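You operate a simulated robot arm through the tools that you are given. There is no shell and no other tool.

You run a simulated robot arm. Do the job below in one go: nothing can be reset, and whatever is moved stays where it is left.

JOB
Form the Lot 95 coil to the size on the job card.
Fine: set the dial, lay it in the nest, bridge over, press down, bridge back; leave the other coil.

Only the result counts: the job must be done as asked and must still hold three seconds after the hand-in. Knocking over, shifting, dropping, spilling or breaking anything else fails it.

ROBOT AND FRAMES
A 7-joint arm with a two-finger parallel gripper, fixed in place. Base frame: the origin is on the floor under the middle of its stand, x ahead of it, y to its left, z up. Lengths are in mm, angles in rad, forces in N, time in s.
With the tool pointing down near the work surface it reaches from about 440 to 920 mm from the base axis. Its first joint turns from -2.496 to 2.496 rad. Payload 3 kg.
The tool frame sits at the grasp point between the pads (the TCP): z along the fingers, y along the line on which they close. The tips reach 30 mm beyond it. Largest opening 94 mm; finger width 28, thickness 10; the body of the gripper, 50 by 96 mm, starts 55 mm behind the TCP.
Orientation is that of the tool frame in the base frame, as a unit quaternion [x, y, z, w]. With the fingers straight down and closing along the base's y, the tool's x points along the base's -x, its y along +y and its z along -z.

CONTROLS
- The arm moves only by the tool arm_command. Its argument "series" is a list that holds one entry, the list of rows, each a list of 7 numbers: the shift along the base's x, y, z in cm, then the turn, a rotation vector about the base's x, y, z in rad, then the finger opening in cm, from 0 to 9.4. In form: [[[dx, dy, dz, wx, wy, wz, jaw], ...]]. A call has 1 to 20 rows; each row shifts and turns the commanded pose from where the row before left it. Rows are played at 5 a second. More than 50 mm and 0.15 rad between two rows, or a gripper value outside its range, and nothing of the call is played. Where a pose cannot be reached the arm comes as near as it can. A force on the tool above 40 N (or 10 N above the force at the start of the call, whichever is more), or a blocked arm, ends the call early, and 0.2 s more pass. The fingers move at their own pace (about 72 mm/s each) and stop on an object; they squeeze with about 35 N. The grip force told is the motor's: it shows also when the fingers shut on nothing. Time passes only in rows, and 0.2 s behind the last, so rows that do not move let the fingers close. The reply holds the time, the measured pose of the TCP, the force on the tool along the base axes, the opening and the grip force, in the units named above and with some noise, with the torque about the TCP (base axes, N m) and any sound that the robot's microphone picked up, and new pictures: "show" is both (left out), scene, wrist or none.
- Cameras (640 x 400 px; columns grow to the right, rows downward): "scene" is fixed at [49.5, 514.9, 1348]; the picture's right is [-0.51, -0.86, 0.00], its down [-0.36, 0.21, -0.91] and it looks along [0.78, -0.46, -0.42] (base axes); focal length 345 px, centre (320, 200). "wrist" rides on the gripper at [76, 14, -103] in the tool frame; the picture's right is [-0.18, 0.98, 0.00], its down [-0.75, -0.14, -0.64] and it looks along [-0.63, -0.12, 0.77] (tool axes); focal length 243 px, centre (320, 200).
- locate(camera, pixels): there is no depth. For up to 12 entries [column, row, z] of the newest picture of that camera ("zoom" is the newest enlarged one), the place [x, y] in the base frame at which the ray of that pixel passes the height z, good to about 3 mm, but the place of the scene camera against the robot may be out by one fixed shift of up to 25 mm in any direction. The clock stands still meanwhile.
- zoom(camera, box): a new picture of the part [left, top, right, bottom] of that camera's present view, enlarged. The clock stands still meanwhile.
- job_done(): hands the job in; it is judged then, once.

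Unless the task says otherwise, let go and move clear before handing in.

The tools are called after "Call:" by a JSON object that holds its "op" and its "data". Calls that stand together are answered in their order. arm_command: Moves the arm, as the interface text tells. Its arguments: {"type":"object","properties":{"series":{"type":"array"},"show":{"type":"string","enum":["both","scene","wrist","none"]}},"required":["series"]} The other tools are called the same way: locate (camera, pixels) gives the place at which the rays of pixels pass given heights; zoom (camera, box) takes an enlarged picture of a part of a camera's view; job_done () hands the job in.

At the start:

```text
clock: 0.0
tool_pos: [503.3, 272.1, 1129.0]
orientation: [0.0, 1.0, 0.0, -0.001]
contact_force: [0.6, -0.3, 0.2]
ft_torque: [0.0, -0.02, -0.03]
gripper_width: 93.9
finger_force: 0.1
```

scene: 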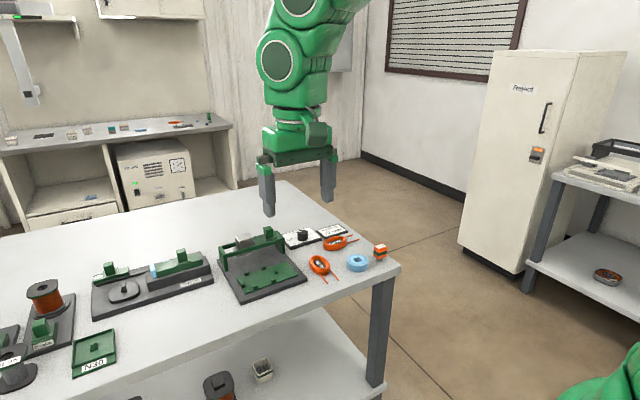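
wrist: 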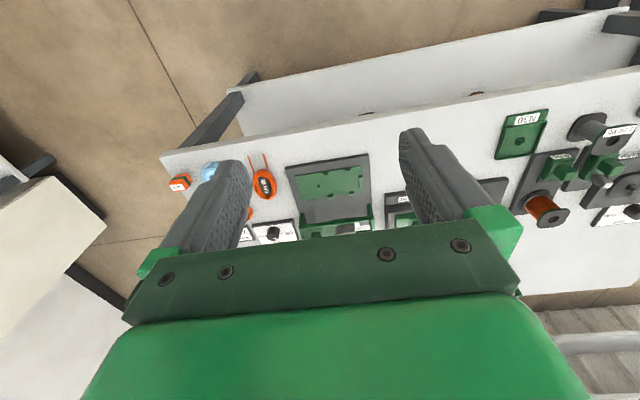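

The scene picture shows a bench with a green press fixture near (260,265), two orange coils near (320,265) and (337,242), and cards with a knob near (300,238). I'll zoom in on these parts to read them.

Call:
{"op": "zoom", "data": {"camera": "scene", "box": [200, 210, 400, 310]}}

Call:
{"op": "zoom", "data": {"camera": "scene", "box": [270, 215, 400, 295]}}

Call:
{"op": "zoom", "data": {"camera": "scene", "box": [80, 230, 230, 330]}}

Call:
{"op": "zoom", "data": {"camera": "wrist", "box": [150, 140, 410, 260]}}

```text
3.20 times, centred on (300, 260) of scene
```

zoom: 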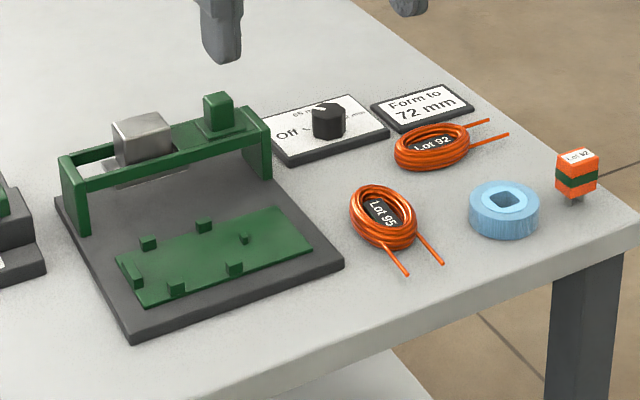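

```text
4.92 times, centred on (335, 255) of scene
```

zoom: 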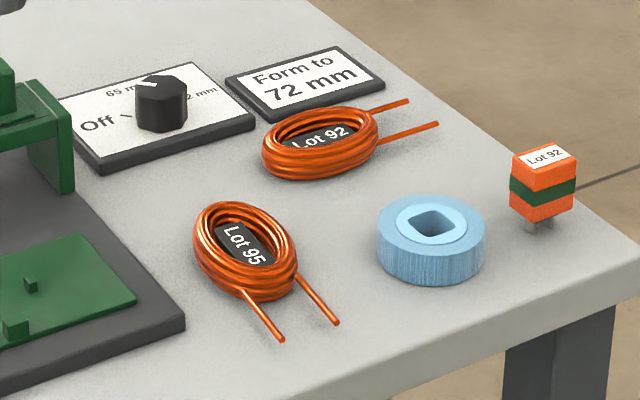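

```text
4.00 times, centred on (155, 280) of scene
```

zoom: 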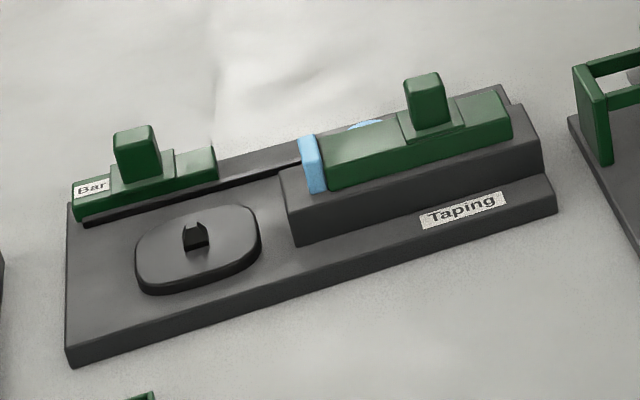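

```text
2.46 times, centred on (280, 200) of wrist
```

zoom: 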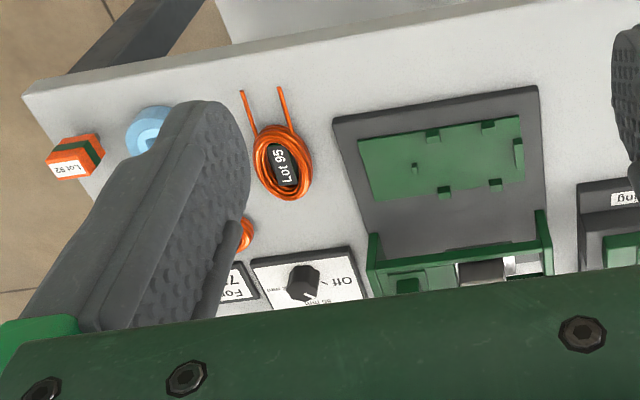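

The zooms show a job card "Form to 72 mm", a dial (Off / 65 mm / 72 mm), the Lot 95 coil at scene (320,264), and a press with its bridge and nest. I'll check the bench height by comparing the two cameras at several heights.

Call:
{"op": "locate", "data": {"camera": "scene", "pixels": [[320, 264, 700], [320, 264, 750], [320, 264, 800], [320, 264, 850], [320, 264, 900], [265, 267, 800], [300, 238, 800]]}}

Call:
{"op": "locate", "data": {"camera": "wrist", "pixels": [[265, 187, 700], [265, 187, 750], [265, 187, 800], [265, 187, 850], [265, 187, 900], [331, 184, 800], [274, 233, 800]]}}

```text
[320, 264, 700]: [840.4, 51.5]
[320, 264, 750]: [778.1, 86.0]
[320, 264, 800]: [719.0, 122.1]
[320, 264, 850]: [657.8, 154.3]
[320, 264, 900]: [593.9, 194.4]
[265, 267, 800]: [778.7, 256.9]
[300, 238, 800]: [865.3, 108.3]
```

```text
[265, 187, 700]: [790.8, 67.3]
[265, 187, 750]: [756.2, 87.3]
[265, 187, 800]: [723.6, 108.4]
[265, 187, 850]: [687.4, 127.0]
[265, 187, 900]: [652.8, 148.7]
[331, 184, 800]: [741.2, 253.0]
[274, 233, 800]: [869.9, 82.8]
```

The two cameras agree near z≈780–790 for the bench top, with the coil around (730,105). I'll move the hand over the dial and coil area, staying high, for a closer wrist view.

Call:
{"op": "arm_command", "data": {"series": [[[1.4, -3, -2, 0, 0, 0, 9.4], [1.4, -3, -2, 0, 0, 0, 9.4], [1.4, -3, -2, 0, 0, 0, 9.4], [1.4, -3, -2, 0, 0, 0, 9.4], [0, 0, 0, 0, 0, 0, 9.4]]]}}

```text
clock: 1.2
tool_pos: [560.1, 152.7, 1048.1]
orientation: [0.0, 1.0, 0.0, 0.0]
contact_force: [0.2, -0.4, -1.1]
ft_torque: [0.02, 0.02, -0.03]
gripper_width: 94.0
finger_force: 0.1
```

scene: 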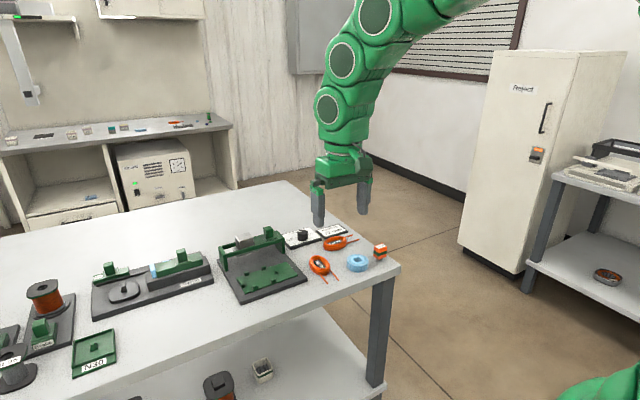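
wrist: 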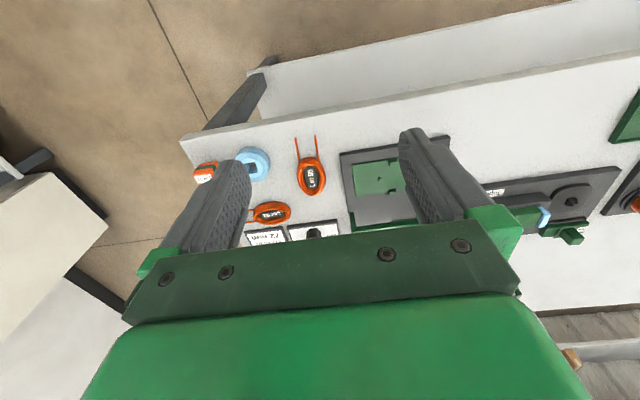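

Call:
{"op": "zoom", "data": {"camera": "wrist", "box": [230, 125, 430, 250]}}

Call:
{"op": "zoom", "data": {"camera": "wrist", "box": [240, 190, 340, 250]}}

Call:
{"op": "zoom", "data": {"camera": "scene", "box": [275, 215, 355, 265]}}

Call:
{"op": "zoom", "data": {"camera": "scene", "box": [210, 220, 310, 310]}}

```text
3.20 times, centred on (330, 188) of wrist
```

zoom: 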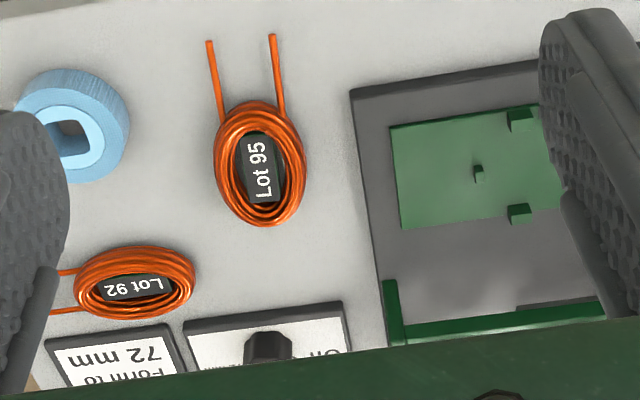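

```text
6.40 times, centred on (290, 220) of wrist
```

zoom: 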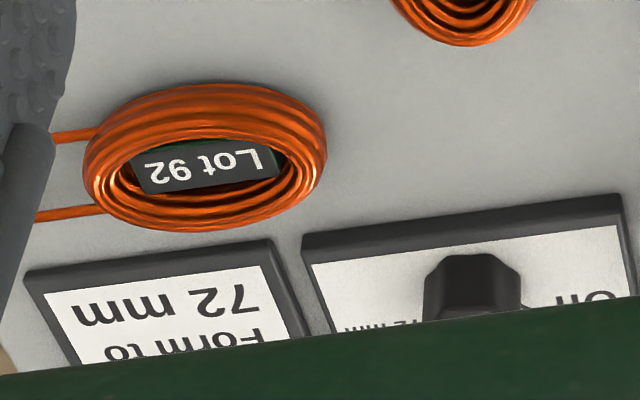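

```text
8.00 times, centred on (315, 240) of scene
```

zoom: 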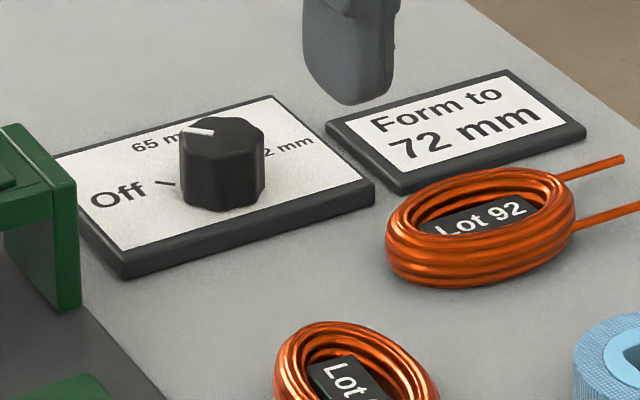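

```text
4.44 times, centred on (260, 265) of scene
```

zoom: 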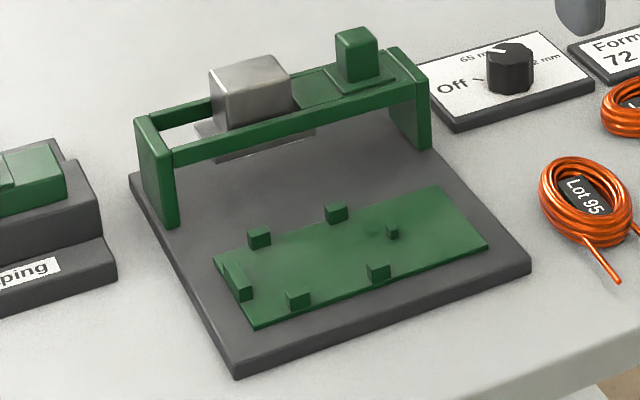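

The knob pointer is at 65 mm (scene zoom (200,130)), and the card says 72 mm. I'll move forward for a clear top view of the dial, card and coils.

Call:
{"op": "arm_command", "data": {"series": [[[4, -1.3, -1.2, 0, 0, 0, 9.4], [4, -1.3, -1.2, 0, 0, 0, 9.4], [4, -1.3, -1.2, 0, 0, 0, 9.4], [4, -1.3, -1.2, 0, 0, 0, 9.4], [0, 0, 0, 0, 0, 0, 9.4]]]}}

```text
clock: 2.4
tool_pos: [718.2, 99.7, 1000.1]
orientation: [0.001, 1.0, 0.0, 0.0]
contact_force: [-0.1, 0.7, 0.1]
ft_torque: [-0.01, 0.02, 0.0]
gripper_width: 94.1
finger_force: 0.1
```

scene: 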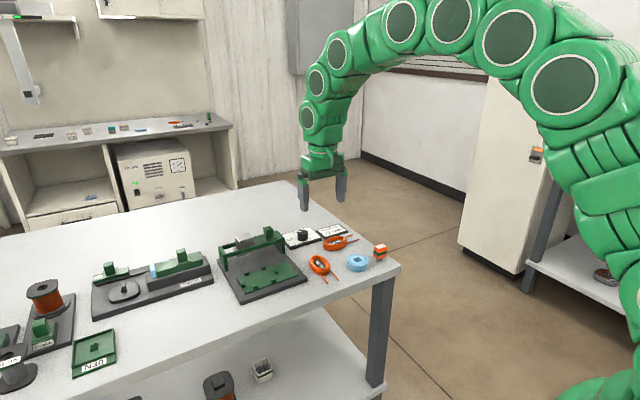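
wrist: 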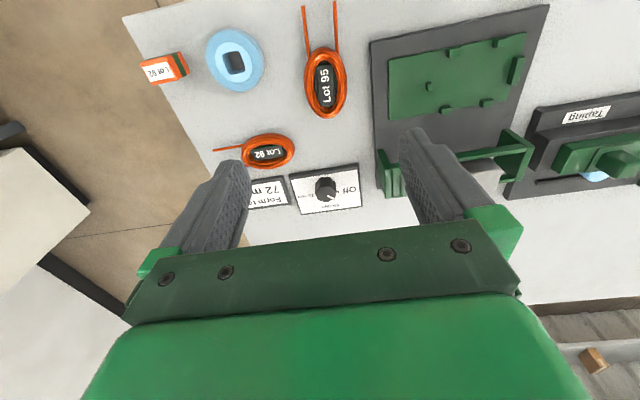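

Call:
{"op": "zoom", "data": {"camera": "wrist", "box": [230, 110, 390, 220]}}

Call:
{"op": "zoom", "data": {"camera": "wrist", "box": [280, 160, 370, 220]}}

Call:
{"op": "zoom", "data": {"camera": "wrist", "box": [280, 0, 560, 200]}}

```text
3.64 times, centred on (310, 165) of wrist
```

zoom: 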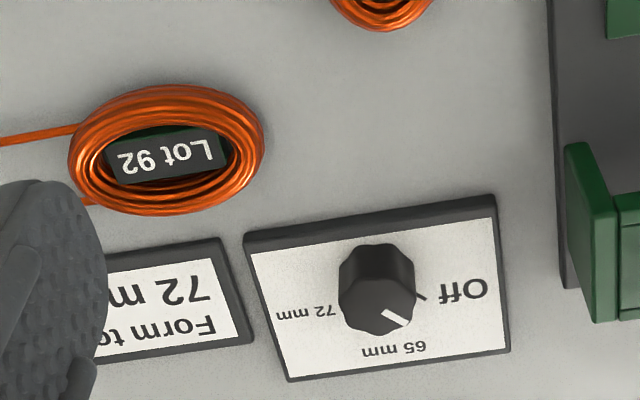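

```text
6.67 times, centred on (325, 190) of wrist
```

zoom: 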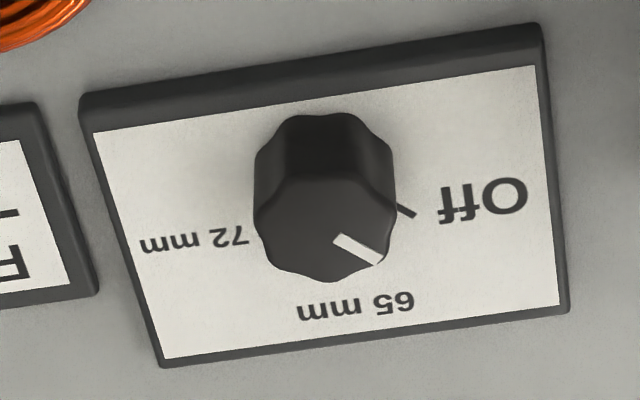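

```text
2.00 times, centred on (420, 100) of wrist
```

zoom: 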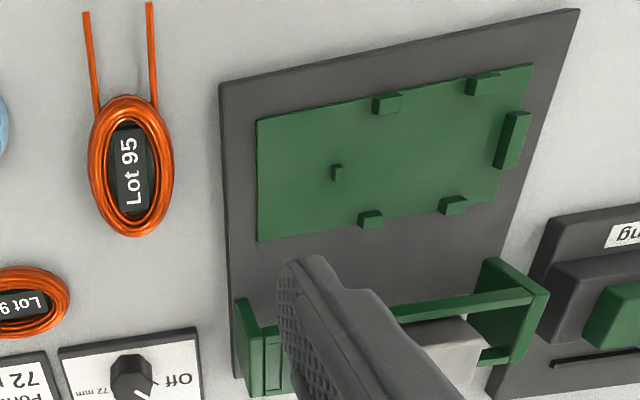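

The wrist view shows the dial pointer (zoom (360,250)) between "Off" and "65 mm", so I'll need to turn it to "72 mm". Next I'll move left over the press for a clear view of the bridge and nest.

Call:
{"op": "arm_command", "data": {"series": [[[-1, 4, 0, 0, 0, 0, 9.4], [-1, 4, 0, 0, 0, 0, 9.4], [0, 4, 0, 0, 0, 0, 9.4], [0, 2, 0, 0, 0, 0, 9.4], [0, 0, 0, 0, 0, 0, 9.4]]]}}

```text
clock: 3.6
tool_pos: [699.7, 241.0, 1000.8]
orientation: [0.0, 1.0, 0.0, 0.0]
contact_force: [-0.5, -0.1, -0.1]
ft_torque: [-0.01, 0.02, 0.01]
gripper_width: 94.0
finger_force: 0.1
```

scene: 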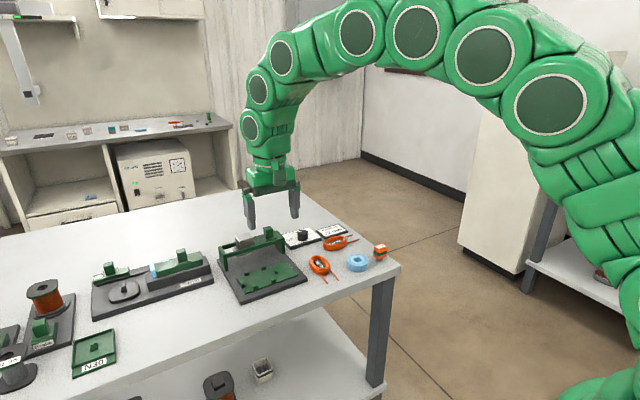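
wrist: 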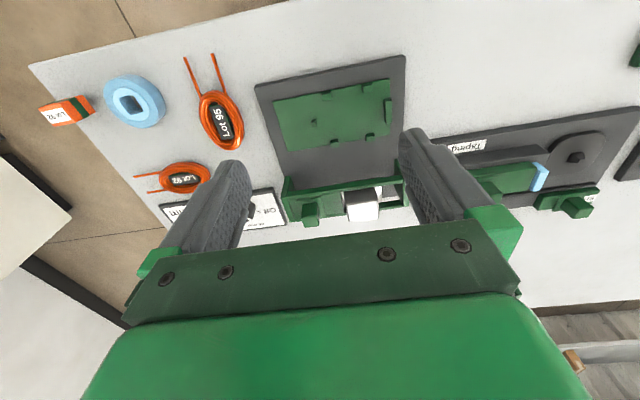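

Call:
{"op": "zoom", "data": {"camera": "wrist", "box": [240, 130, 420, 240]}}

Call:
{"op": "zoom", "data": {"camera": "wrist", "box": [250, 50, 410, 150]}}

Call:
{"op": "zoom", "data": {"camera": "wrist", "box": [160, 40, 280, 160]}}

```text
3.56 times, centred on (330, 185) of wrist
```

zoom: 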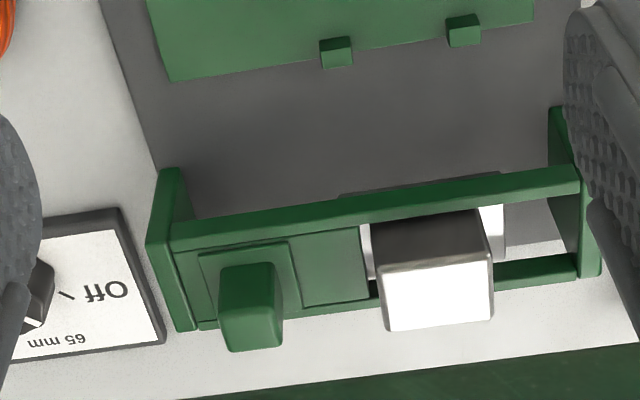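

```text
4.00 times, centred on (330, 100) of wrist
```

zoom: 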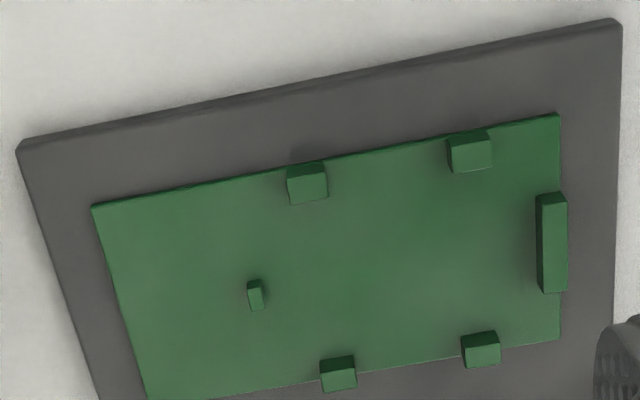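

```text
3.33 times, centred on (220, 100) of wrist
```

zoom: 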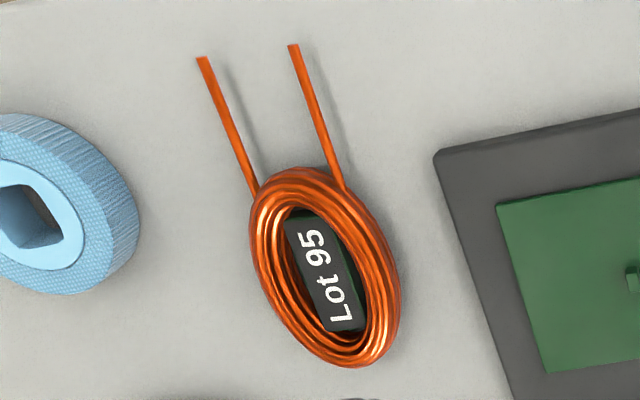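

The lead tips triangulate to z≈789, so that is the bench top. Now I'll locate the coil, nest, bridge and dial features from this wrist view.

Call:
{"op": "locate", "data": {"camera": "zoom", "pixels": [[201, 58, 789], [293, 46, 789], [255, 190, 795], [345, 190, 795], [250, 235, 795], [401, 290, 795], [305, 168, 795], [360, 367, 795], [325, 270, 805], [437, 155, 789], [497, 205, 805]]}}

Call:
{"op": "locate", "data": {"camera": "wrist", "pixels": [[254.5, 87.5, 800], [405, 55, 800], [273, 101.3, 803], [389.5, 78.3, 803], [390, 135, 803], [327, 93, 810], [367.5, 85, 810], [334.5, 140.5, 810], [370, 134.5, 810], [388, 98.8, 812], [388, 122.5, 812], [313.5, 120.8, 810]]}}

```text
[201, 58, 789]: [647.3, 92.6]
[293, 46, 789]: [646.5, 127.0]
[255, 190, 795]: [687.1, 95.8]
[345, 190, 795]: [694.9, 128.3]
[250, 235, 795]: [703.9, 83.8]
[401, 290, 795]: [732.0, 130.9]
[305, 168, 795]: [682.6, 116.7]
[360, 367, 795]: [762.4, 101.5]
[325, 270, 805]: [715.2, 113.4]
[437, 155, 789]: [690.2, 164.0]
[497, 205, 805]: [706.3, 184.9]
```

```text
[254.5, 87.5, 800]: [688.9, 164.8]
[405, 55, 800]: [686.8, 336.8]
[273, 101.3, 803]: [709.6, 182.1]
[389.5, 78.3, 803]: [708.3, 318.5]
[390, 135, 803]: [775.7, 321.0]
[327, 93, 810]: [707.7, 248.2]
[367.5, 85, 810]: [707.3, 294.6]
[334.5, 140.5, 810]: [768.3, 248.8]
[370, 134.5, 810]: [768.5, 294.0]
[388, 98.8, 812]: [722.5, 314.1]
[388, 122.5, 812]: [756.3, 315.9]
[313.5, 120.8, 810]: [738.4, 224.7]
```

The nest is aligned with the base axes (centre ≈ (738,271); stop at y≈311, post at y≈225), and the coil is ~80×48 mm at ≈(722,108) with leads toward −x. Now I'll look in detail at the bridge handle and press block to get their heights.

Call:
{"op": "zoom", "data": {"camera": "wrist", "box": [280, 165, 410, 235]}}

Call:
{"op": "zoom", "data": {"camera": "scene", "box": [210, 215, 300, 275]}}

Call:
{"op": "locate", "data": {"camera": "scene", "pixels": [[276.2, 271.8, 810], [268.3, 228.5, 850], [268.3, 228.5, 870], [268.3, 228.5, 890]]}}

```text
4.92 times, centred on (345, 200) of wrist
```

zoom: 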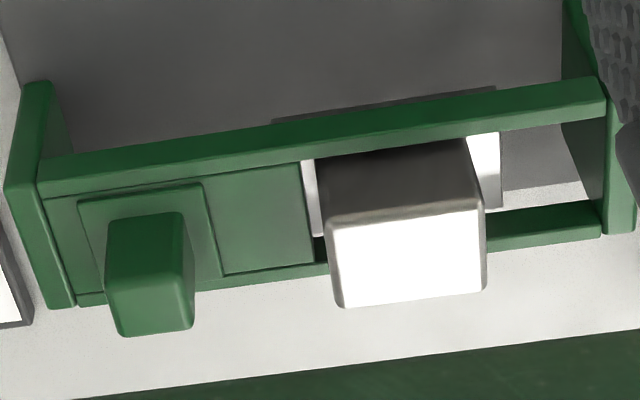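

```text
6.67 times, centred on (255, 245) of scene
```

zoom: 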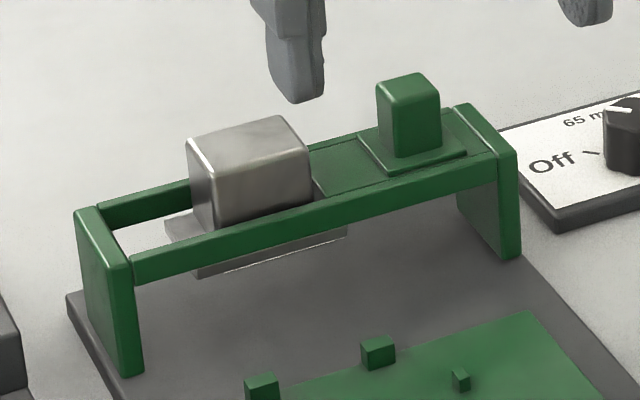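

```text
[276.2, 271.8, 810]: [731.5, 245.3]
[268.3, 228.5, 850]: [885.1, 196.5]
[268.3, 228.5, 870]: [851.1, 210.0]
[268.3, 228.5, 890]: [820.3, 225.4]
```

The metal press block's top corner is visible in both cameras (wrist (346.6,204.5), scene (253.8,237.5)). I'll triangulate its height and the handle's.

Call:
{"op": "locate", "data": {"camera": "scene", "pixels": [[253.8, 237.5, 840], [253.8, 237.5, 860], [253.8, 237.5, 880], [239, 239.8, 840], [239, 239.8, 860], [239, 239.8, 880], [226, 277.3, 812], [284.2, 257.5, 800]]}}

Call:
{"op": "locate", "data": {"camera": "wrist", "pixels": [[346.6, 204.5, 840], [346.6, 204.5, 860], [346.6, 204.5, 880], [377.5, 200.6, 840], [377.5, 200.6, 860], [377.5, 200.6, 880], [310, 218, 840], [310, 218, 860], [310, 218, 880]]}}

```text
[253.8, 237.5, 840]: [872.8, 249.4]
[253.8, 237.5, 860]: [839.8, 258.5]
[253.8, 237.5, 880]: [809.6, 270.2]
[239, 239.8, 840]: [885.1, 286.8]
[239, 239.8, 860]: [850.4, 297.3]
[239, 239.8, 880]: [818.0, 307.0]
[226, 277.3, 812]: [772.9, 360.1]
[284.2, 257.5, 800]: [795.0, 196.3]
```

```text
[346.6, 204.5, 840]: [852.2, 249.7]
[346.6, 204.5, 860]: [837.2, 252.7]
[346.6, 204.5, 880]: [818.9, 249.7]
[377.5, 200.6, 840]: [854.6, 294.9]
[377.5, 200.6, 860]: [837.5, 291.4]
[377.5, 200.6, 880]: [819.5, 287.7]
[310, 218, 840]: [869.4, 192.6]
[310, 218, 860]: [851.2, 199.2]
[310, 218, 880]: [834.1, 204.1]
```

The press block top is roughly at z≈870, so I'll stay above that. I'll move over near the dial for a closer look before gripping the knob.

Call:
{"op": "arm_command", "data": {"series": [[[2, -4, -1, 0, 0, 0, 9.4], [2, -4, -1, 0, 0, 0, 9.4], [2, -4, -1, 0, 0, 0, 9.4], [2, -4, -1, 0, 0, 0, 9.4], [0, 0, -1, 0, 0, 0, 9.4], [0, 0, 0, 0, 0, 0, 9.4]]]}}

```text
clock: 5.0
tool_pos: [778.1, 80.0, 950.4]
orientation: [0.0, 1.0, 0.0, 0.0]
contact_force: [0.2, -0.1, 0.4]
ft_torque: [0.03, -0.02, 0.04]
gripper_width: 94.1
finger_force: 0.1
```

scene: 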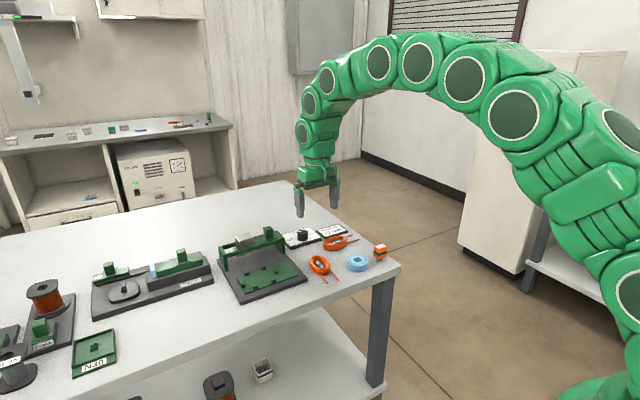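
wrist: 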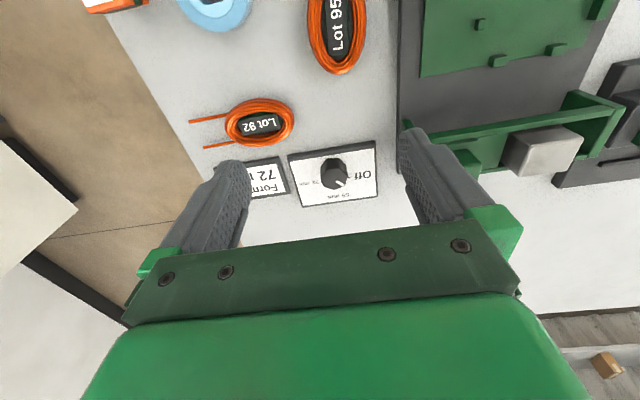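

Call:
{"op": "zoom", "data": {"camera": "wrist", "box": [280, 135, 390, 210]}}

Call:
{"op": "zoom", "data": {"camera": "wrist", "box": [400, 70, 640, 200]}}

```text
5.33 times, centred on (335, 172) of wrist
```

zoom: 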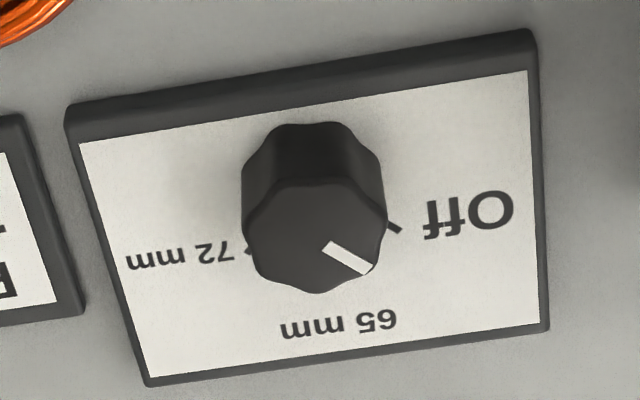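

```text
2.67 times, centred on (520, 135) of wrist
```

zoom: 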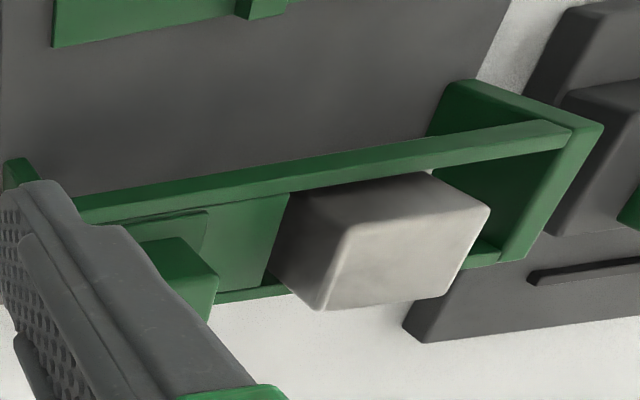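

The knob is clear: the pointer aims at zoom (368,270), the Off tick is at (395,228) and the 72 mm tick at (250,250). I'll zoom again and locate these points to get the turn angle.

Call:
{"op": "zoom", "data": {"camera": "wrist", "box": [290, 140, 380, 200]}}

```text
6.67 times, centred on (335, 170) of wrist
```

zoom: 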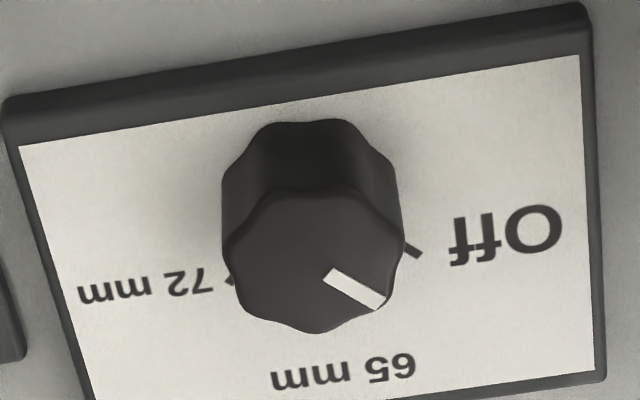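

Call:
{"op": "locate", "data": {"camera": "zoom", "pixels": [[314, 262, 815], [314, 262, 825], [306, 188, 795], [306, 188, 800], [328, 274, 820], [378, 300, 820], [408, 244, 799], [420, 256, 799], [230, 280, 799], [344, 368, 799], [2, 105, 789], [20, 148, 799]]}}

Call:
{"op": "locate", "data": {"camera": "zoom", "pixels": [[585, 3, 789], [580, 55, 799], [605, 375, 789], [595, 368, 799], [147, 284, 799], [505, 235, 799], [224, 255, 820], [405, 240, 820], [318, 190, 820], [318, 333, 820], [222, 182, 799], [390, 165, 799]]}}

```text
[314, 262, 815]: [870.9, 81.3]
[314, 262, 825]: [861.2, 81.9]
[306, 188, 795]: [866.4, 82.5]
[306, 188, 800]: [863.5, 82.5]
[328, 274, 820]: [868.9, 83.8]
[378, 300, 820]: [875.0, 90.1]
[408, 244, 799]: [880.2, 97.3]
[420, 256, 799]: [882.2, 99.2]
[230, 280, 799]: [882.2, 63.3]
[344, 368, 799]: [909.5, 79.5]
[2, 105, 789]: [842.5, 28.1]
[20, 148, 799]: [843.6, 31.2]
```

```text
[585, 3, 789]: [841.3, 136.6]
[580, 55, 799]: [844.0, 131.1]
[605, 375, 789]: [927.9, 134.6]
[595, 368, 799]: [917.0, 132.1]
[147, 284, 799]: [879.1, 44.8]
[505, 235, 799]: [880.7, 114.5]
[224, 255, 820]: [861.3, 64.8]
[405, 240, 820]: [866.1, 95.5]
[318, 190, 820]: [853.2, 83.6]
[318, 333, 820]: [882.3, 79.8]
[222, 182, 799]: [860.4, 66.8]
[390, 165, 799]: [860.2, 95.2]
```

The pointer sits at +45° (Off tick), 65 mm is at 0° and 72 mm at −45° from +x about the knob centre (866,82). So I need a −90° turn; I'll go above the knob with the hand yawed +45° first.

Call:
{"op": "arm_command", "data": {"series": [[[1.46, 0.03, -0.8, 0, 0, 0.131, 6], [1.46, 0.03, -0.8, 0, 0, 0.131, 6], [1.46, 0.03, -0.8, 0, 0, 0.131, 6], [1.46, 0.03, -0.8, 0, 0, 0.131, 6], [1.46, 0.03, -0.8, 0, 0, 0.131, 6], [1.46, 0.03, -0.8, 0, 0, 0.131, 6], [0, 0, 0, 0, 0, 0, 6], [0, 0, 0, 0, 0, 0, 6]]]}}

```text
clock: 6.8
tool_pos: [867.5, 82.1, 904.2]
orientation: [-0.383, 0.924, 0.0, 0.0]
contact_force: [0.0, -0.4, 0.3]
ft_torque: [0.02, 0.0, -0.01]
gripper_width: 60.2
finger_force: 0.1
```

scene: 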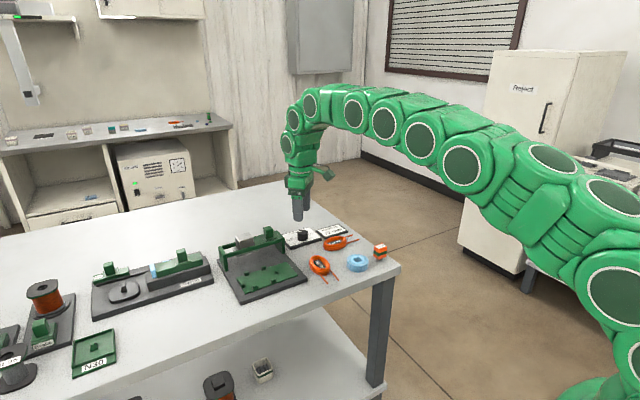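
wrist: 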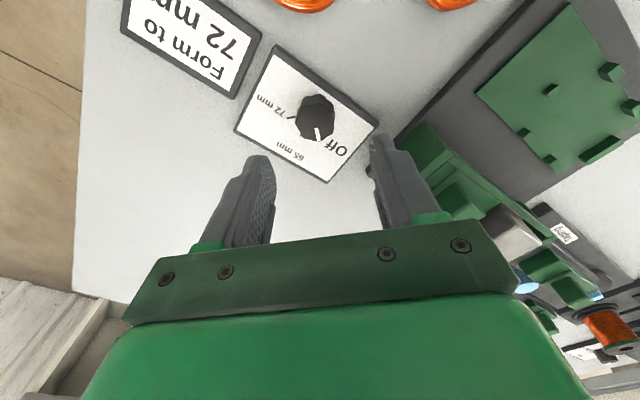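

The knob shows at wrist (316,117) with the hand yawed +45°. I'll zoom to recheck its centre from this angle.

Call:
{"op": "zoom", "data": {"camera": "wrist", "box": [270, 85, 360, 145]}}

```text
6.67 times, centred on (315, 115) of wrist
```

zoom: 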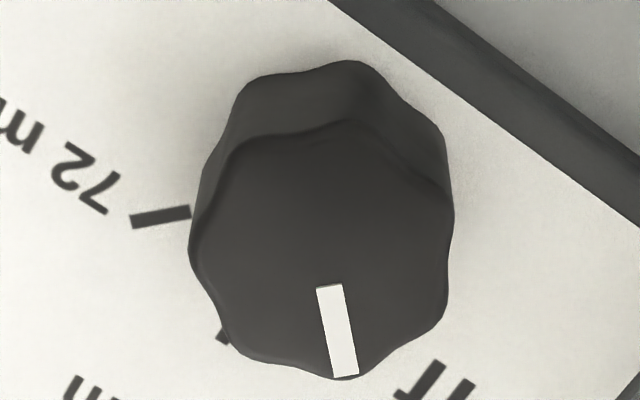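

Call:
{"op": "locate", "data": {"camera": "zoom", "pixels": [[321, 250, 815], [321, 250, 820], [321, 250, 825], [329, 287, 820], [345, 375, 820], [133, 223, 799], [190, 212, 799], [218, 340, 799], [190, 245, 820], [453, 215, 820], [321, 125, 820], [321, 380, 820]]}}

```text
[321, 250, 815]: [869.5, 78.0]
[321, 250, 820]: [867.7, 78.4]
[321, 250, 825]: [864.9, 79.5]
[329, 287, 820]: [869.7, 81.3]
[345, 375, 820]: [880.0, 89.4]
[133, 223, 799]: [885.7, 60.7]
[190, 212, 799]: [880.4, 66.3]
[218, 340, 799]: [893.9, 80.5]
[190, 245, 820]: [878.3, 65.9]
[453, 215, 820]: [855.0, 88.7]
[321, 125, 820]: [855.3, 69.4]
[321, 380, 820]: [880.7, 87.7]
```

The knob centre comes out at about (866.5,80.5), the 72 mm tick at −46° and the pointer toward +45°. I'll shift slightly and descend so the pads straddle the knob with the tips just above the plate.

Call:
{"op": "arm_command", "data": {"series": [[[-0.1, -0.15, -1.5, 0, 0, 0, 6], [0, 0, -1.5, 0, 0, 0, 6], [0, 0, -1.5, 0, 0, 0, 6], [0, 0, -1.3, 0, 0, 0, 6], [0, 0, -0.9, 0, 0, 0, 6], [0, 0, 0, 0, 0, 0, 6]]]}}

```text
clock: 8.2
tool_pos: [866.0, 81.6, 836.1]
orientation: [-0.383, 0.924, 0.0, 0.0]
contact_force: [-0.3, 0.7, 0.1]
ft_torque: [0.01, 0.01, -0.01]
gripper_width: 60.0
finger_force: 0.1
```

scene: 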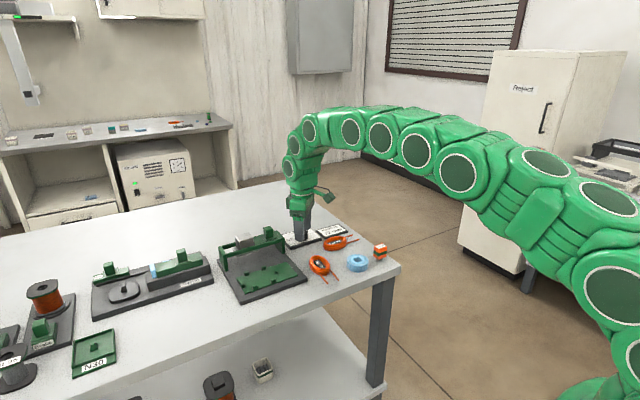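
wrist: 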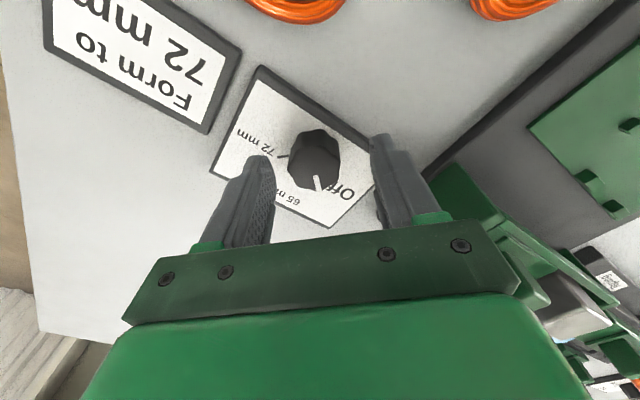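

The tips straddle the knob (wrist (316,160)), about 3 mm off centre along the closing line. I'll nudge over and close on it.

Call:
{"op": "arm_command", "data": {"series": [[[0.15, -0.18, 0, 0, 0, 0, 6], [0, 0, -0.1, 0, 0, 0, 4], [0, 0, 0, 0, 0, 0, 3], [0, 0, 0, 0, 0, 0, 2], [0, 0, 0, 0, 0, 0, 2], [0, 0, 0, 0, 0, 0, 2]]]}}

```text
clock: 9.6
tool_pos: [868.1, 76.8, 834.9]
orientation: [-0.383, 0.924, -0.001, 0.001]
contact_force: [20.1, -17.3, -3.7]
ft_torque: [-0.18, -0.47, -0.08]
gripper_width: 31.5
finger_force: 45.2
```

scene: 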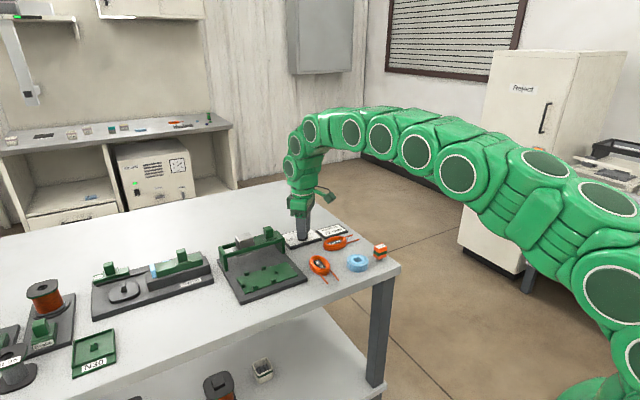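
wrist: 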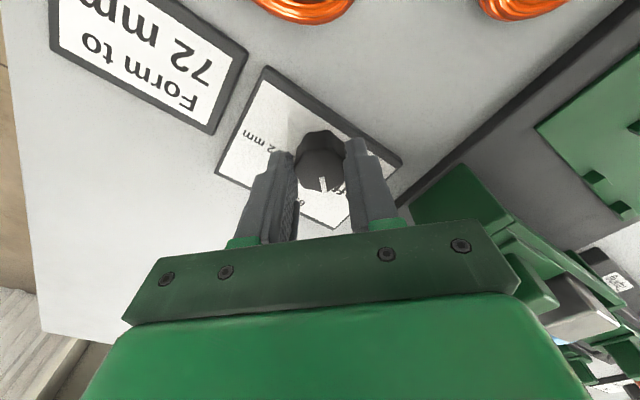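

The fingers hold the knob (opening 31.5, grip 45 N), but it pushes the tool toward (+x,−y), so I'm slightly off centre. I'll relieve that and start turning clockwise in small steps.

Call:
{"op": "arm_command", "data": {"series": [[[0.1, -0.1, 0, 0, 0, 0, 2], [0, 0, 0, 0, 0, 0, 2], [0, 0, 0, 0, 0, -0.12, 2], [0, 0, 0, 0, 0, -0.12, 2], [0, 0, 0, 0, 0, 0, 2]]]}}

```text
clock: 10.8
tool_pos: [867.2, 78.1, 836.0]
orientation: [-0.27, 0.963, -0.001, -0.001]
contact_force: [-14.0, -12.5, 15.7]
ft_torque: [-1.07, 1.03, -0.01]
gripper_width: 31.5
finger_force: 44.6
```

scene: 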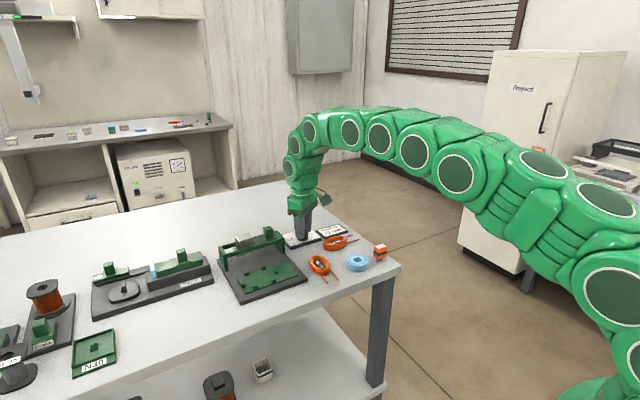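
wrist: 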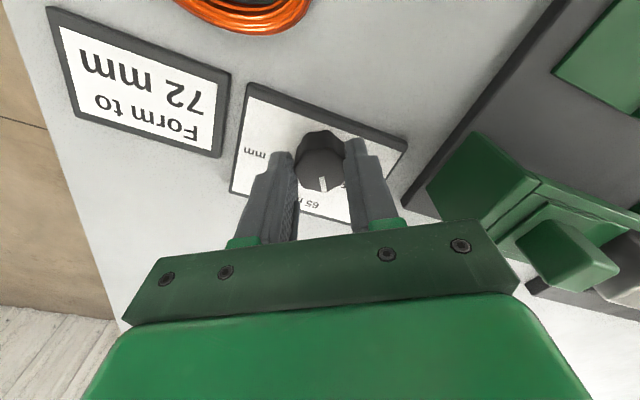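

The pointer turned with the fingers (wrist (322,183) still aligned with the hand), with a side force of about 19 N. I'll recentre by a millimetre or so and keep turning.

Call:
{"op": "arm_command", "data": {"series": [[[-0.15, -0.06, 0.08, 0, 0, 0, 2], [0, 0, 0, 0, 0, -0.12, 2], [0, 0, 0, 0, 0, -0.12, 2], [0, 0, 0, 0, 0, 0, 2]]], "show": "wrist"}}

```text
clock: 11.8
tool_pos: [867.6, 78.6, 835.8]
orientation: [-0.154, 0.988, 0.0, 0.0]
contact_force: [26.5, 11.2, -18.7]
ft_torque: [0.14, -0.88, -0.06]
gripper_width: 31.6
finger_force: 45.0
```

wrist: 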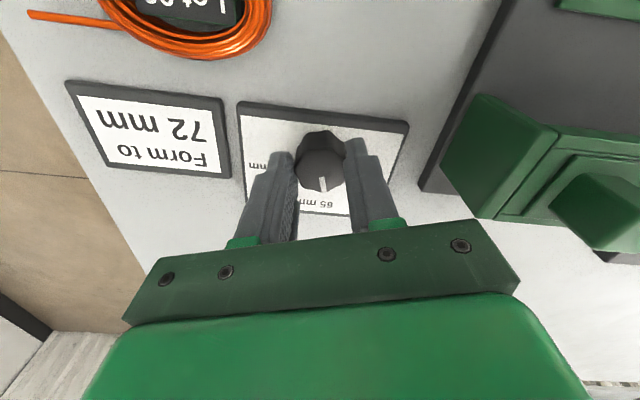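

The side force flipped to about +27 N, so I over-corrected; I'll go back roughly 1 mm and continue turning.

Call:
{"op": "arm_command", "data": {"series": [[[0.09, 0.04, -0.05, 0, 0, 0, 2], [0, 0, 0, 0, 0, 0, 2], [0, 0, 0, 0, 0, -0.1, 2], [0, 0, 0, 0, 0, 0, 2]]], "show": "wrist"}}

```text
clock: 12.8
tool_pos: [867.1, 79.1, 835.7]
orientation: [-0.103, 0.995, 0.0, -0.001]
contact_force: [-9.7, 17.6, 1.7]
ft_torque: [0.12, 0.91, 0.07]
gripper_width: 31.3
finger_force: 45.3
```

wrist: 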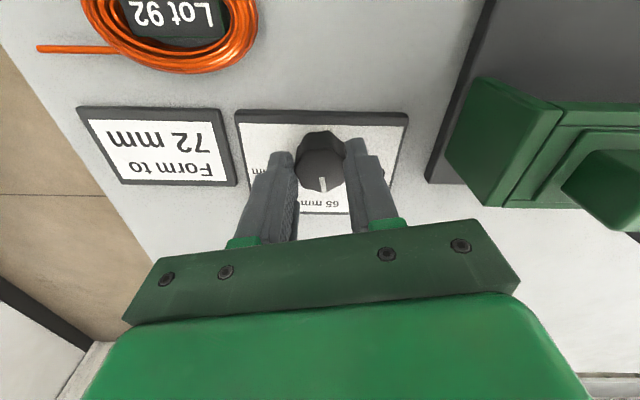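

Force is moderate now (−10, +18). I'll trim toward +y by 1 mm and turn further.

Call:
{"op": "arm_command", "data": {"series": [[[-0.04, 0.1, 0, 0, 0, 0, 2], [0, 0, 0, 0, 0, -0.12, 2], [0, 0, 0, 0, 0, -0.12, 2], [0, 0, 0, 0, 0, 0, 2]]], "show": "wrist"}}

```text
clock: 13.8
tool_pos: [865.7, 80.0, 835.0]
orientation: [0.017, 1.0, 0.0, 0.0]
contact_force: [-14.7, 24.3, 2.7]
ft_torque: [0.55, 0.87, 0.14]
gripper_width: 31.6
finger_force: 44.8
```

wrist: 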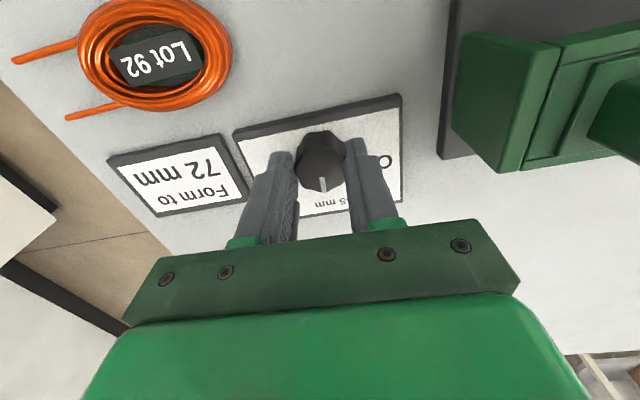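

The readings keep pulling toward (−x,+y), meaning the knob axis is near (866,80.5). I'll shift by about a millimetre that way and turn again.

Call:
{"op": "arm_command", "data": {"series": [[[-0.08, 0.12, 0, 0, 0, 0, 2], [0, 0, 0, 0, 0, -0.12, 2], [0, 0, 0, 0, 0, -0.12, 2], [0, 0, 0, 0, 0, 0, 2]]], "show": "wrist"}}

```text
clock: 14.8
tool_pos: [866.9, 81.5, 834.0]
orientation: [0.136, 0.991, 0.0, 0.001]
contact_force: [7.4, 21.4, -3.3]
ft_torque: [0.31, -0.37, 0.1]
gripper_width: 31.5
finger_force: 45.0
```

wrist: 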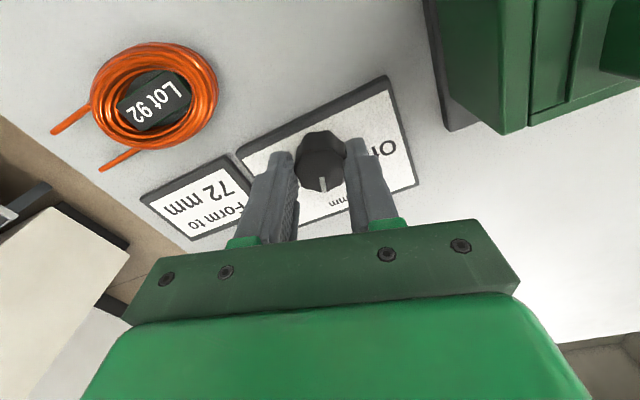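

Yaw is now −0.27 rad with the knob following. I'll trim +y and continue toward −0.785.

Call:
{"op": "arm_command", "data": {"series": [[[0.02, 0.09, 0, 0, 0, 0, 2], [0, 0, 0, 0, 0, -0.128, 2], [0, 0, 0, 0, 0, -0.128, 2], [0, 0, 0, 0, 0, 0, 2]]], "show": "wrist"}}

```text
clock: 15.8
tool_pos: [866.0, 81.5, 836.2]
orientation: [0.262, 0.965, 0.0, 0.0]
contact_force: [23.8, 18.1, -10.8]
ft_torque: [0.21, -0.61, 0.11]
gripper_width: 31.6
finger_force: 45.4
```

wrist: 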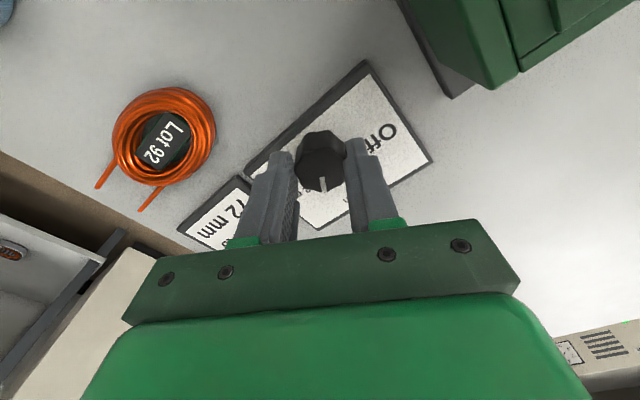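

Yaw is −0.53 rad now. I'll trim (+0.8,+0.6 mm) and finish the last quarter radian.

Call:
{"op": "arm_command", "data": {"series": [[[0.08, 0.06, 0, 0, 0, 0, 2], [0, 0, 0, 0, 0, -0.128, 2], [0, 0, 0, 0, 0, -0.128, 2], [0, 0, 0, 0, 0, 0, 2]]], "show": "wrist"}}

Call:
{"op": "zoom", "data": {"camera": "wrist", "box": [260, 110, 400, 220]}}

```text
clock: 16.8
tool_pos: [867.7, 82.2, 834.6]
orientation: [0.383, 0.924, 0.0, 0.0]
contact_force: [6.6, 19.1, 4.0]
ft_torque: [0.51, 0.15, 0.56]
gripper_width: 31.5
finger_force: 45.0
```

wrist: 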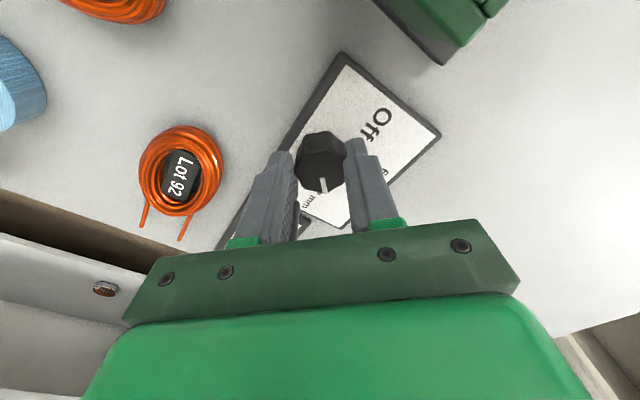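

```text
3.64 times, centred on (330, 165) of wrist
```

zoom: 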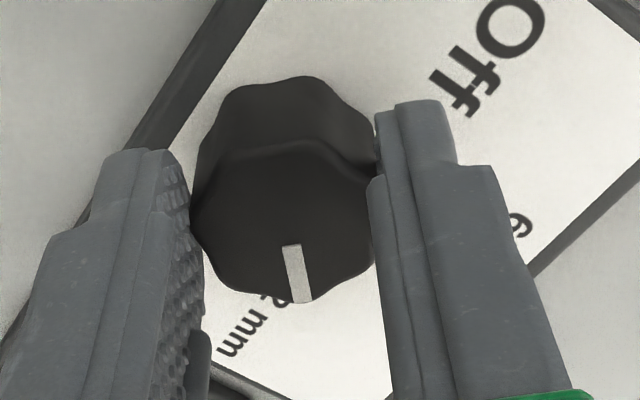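

The pointer now lies toward the "72 mm" label and the torque has risen (0.56 N·m), likely at the stop or detent. Before opening, I'll check how close the Lot 92 coil is to the left finger.

Call:
{"op": "locate", "data": {"camera": "wrist", "pixels": [[180, 170, 800], [224, 165, 800], [205, 208, 800], [183, 240, 790], [222, 180, 800]]}}

```text
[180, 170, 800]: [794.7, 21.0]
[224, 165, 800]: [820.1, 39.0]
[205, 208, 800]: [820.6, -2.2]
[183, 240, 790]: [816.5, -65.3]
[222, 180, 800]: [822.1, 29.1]
```

The Lot 92 coil's nearest point (820,39) is over 20 mm from the opened finger. I'll open to 5 cm and lift away to inspect the pointer.

Call:
{"op": "arm_command", "data": {"series": [[[0, 0, 0, 0, 0, 0, 5], [0, 0, 0, 0, 0, 0, 5], [0, 0, 1.5, 0, 0, 0, 5], [0, 0, 2, 0, 0, 0, 5], [0, 0, 2, 0, 0, 0, 5], [-2, 0, 2, 0, 0, 0.13, 5], [-2, 0, 1, 0, 0, 0.13, 5], [-2, 0, 1, 0, 0, 0.13, 5], [-2, 0, 1, 0, 0, 0.13, 8], [-2, 0, 0, 0, 0, 0.13, 9.4], [0, 0, 0, 0, 0, 0.135, 9.4], [0, 0, 0, 0, 0, 0, 9.4]]]}}

Call:
{"op": "zoom", "data": {"camera": "wrist", "box": [270, 120, 390, 200]}}

```text
clock: 19.4
tool_pos: [766.0, 81.7, 940.3]
orientation: [-0.001, 1.0, 0.0, 0.0]
contact_force: [0.2, 0.7, -0.3]
ft_torque: [-0.01, 0.0, 0.02]
gripper_width: 94.0
finger_force: 0.2
```

scene: 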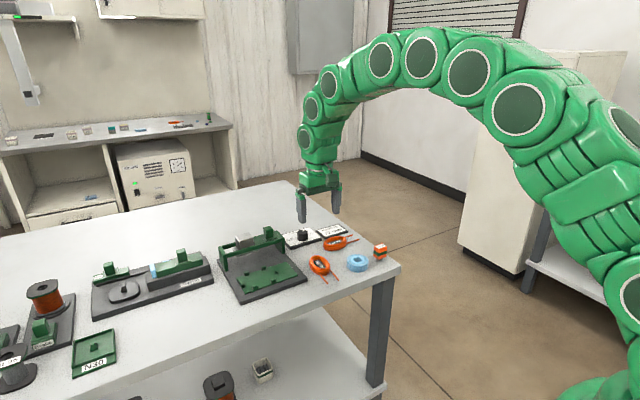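
wrist: 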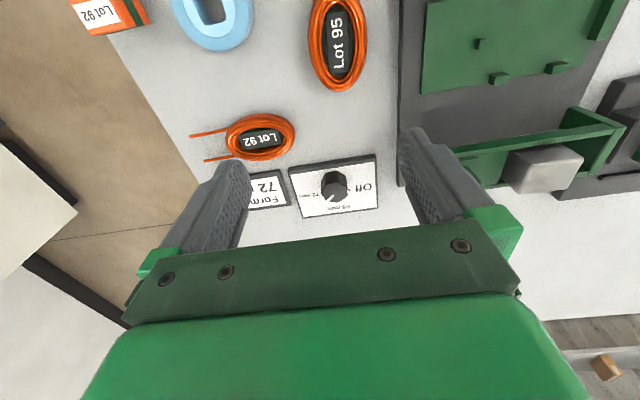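

```text
5.00 times, centred on (330, 160) of wrist
```

zoom: 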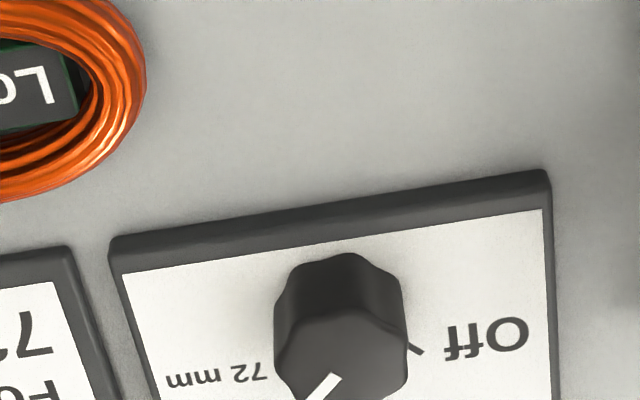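

Call:
{"op": "zoom", "data": {"camera": "wrist", "box": [285, 155, 385, 222]}}

```text
5.97 times, centred on (335, 188) of wrist
```

zoom: 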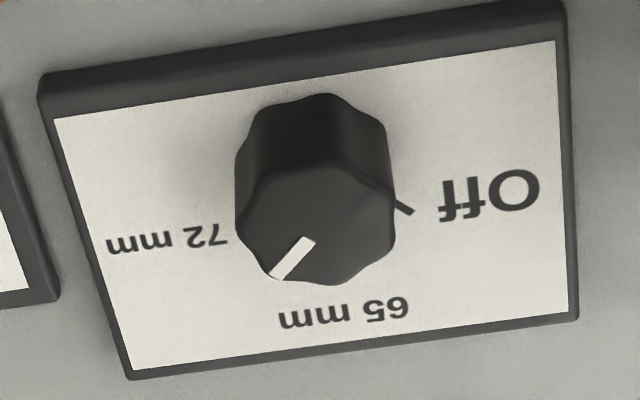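

Call:
{"op": "locate", "data": {"camera": "zoom", "pixels": [[309, 242, 820], [272, 275, 820], [315, 222, 820], [236, 225, 820], [395, 215, 820], [400, 205, 799], [412, 213, 799], [113, 243, 799], [220, 235, 799]]}}

```text
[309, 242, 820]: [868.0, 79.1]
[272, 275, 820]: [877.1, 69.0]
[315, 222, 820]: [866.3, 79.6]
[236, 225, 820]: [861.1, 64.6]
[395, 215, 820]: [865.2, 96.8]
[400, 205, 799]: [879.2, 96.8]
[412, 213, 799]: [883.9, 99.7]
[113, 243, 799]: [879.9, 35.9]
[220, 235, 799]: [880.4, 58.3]
```

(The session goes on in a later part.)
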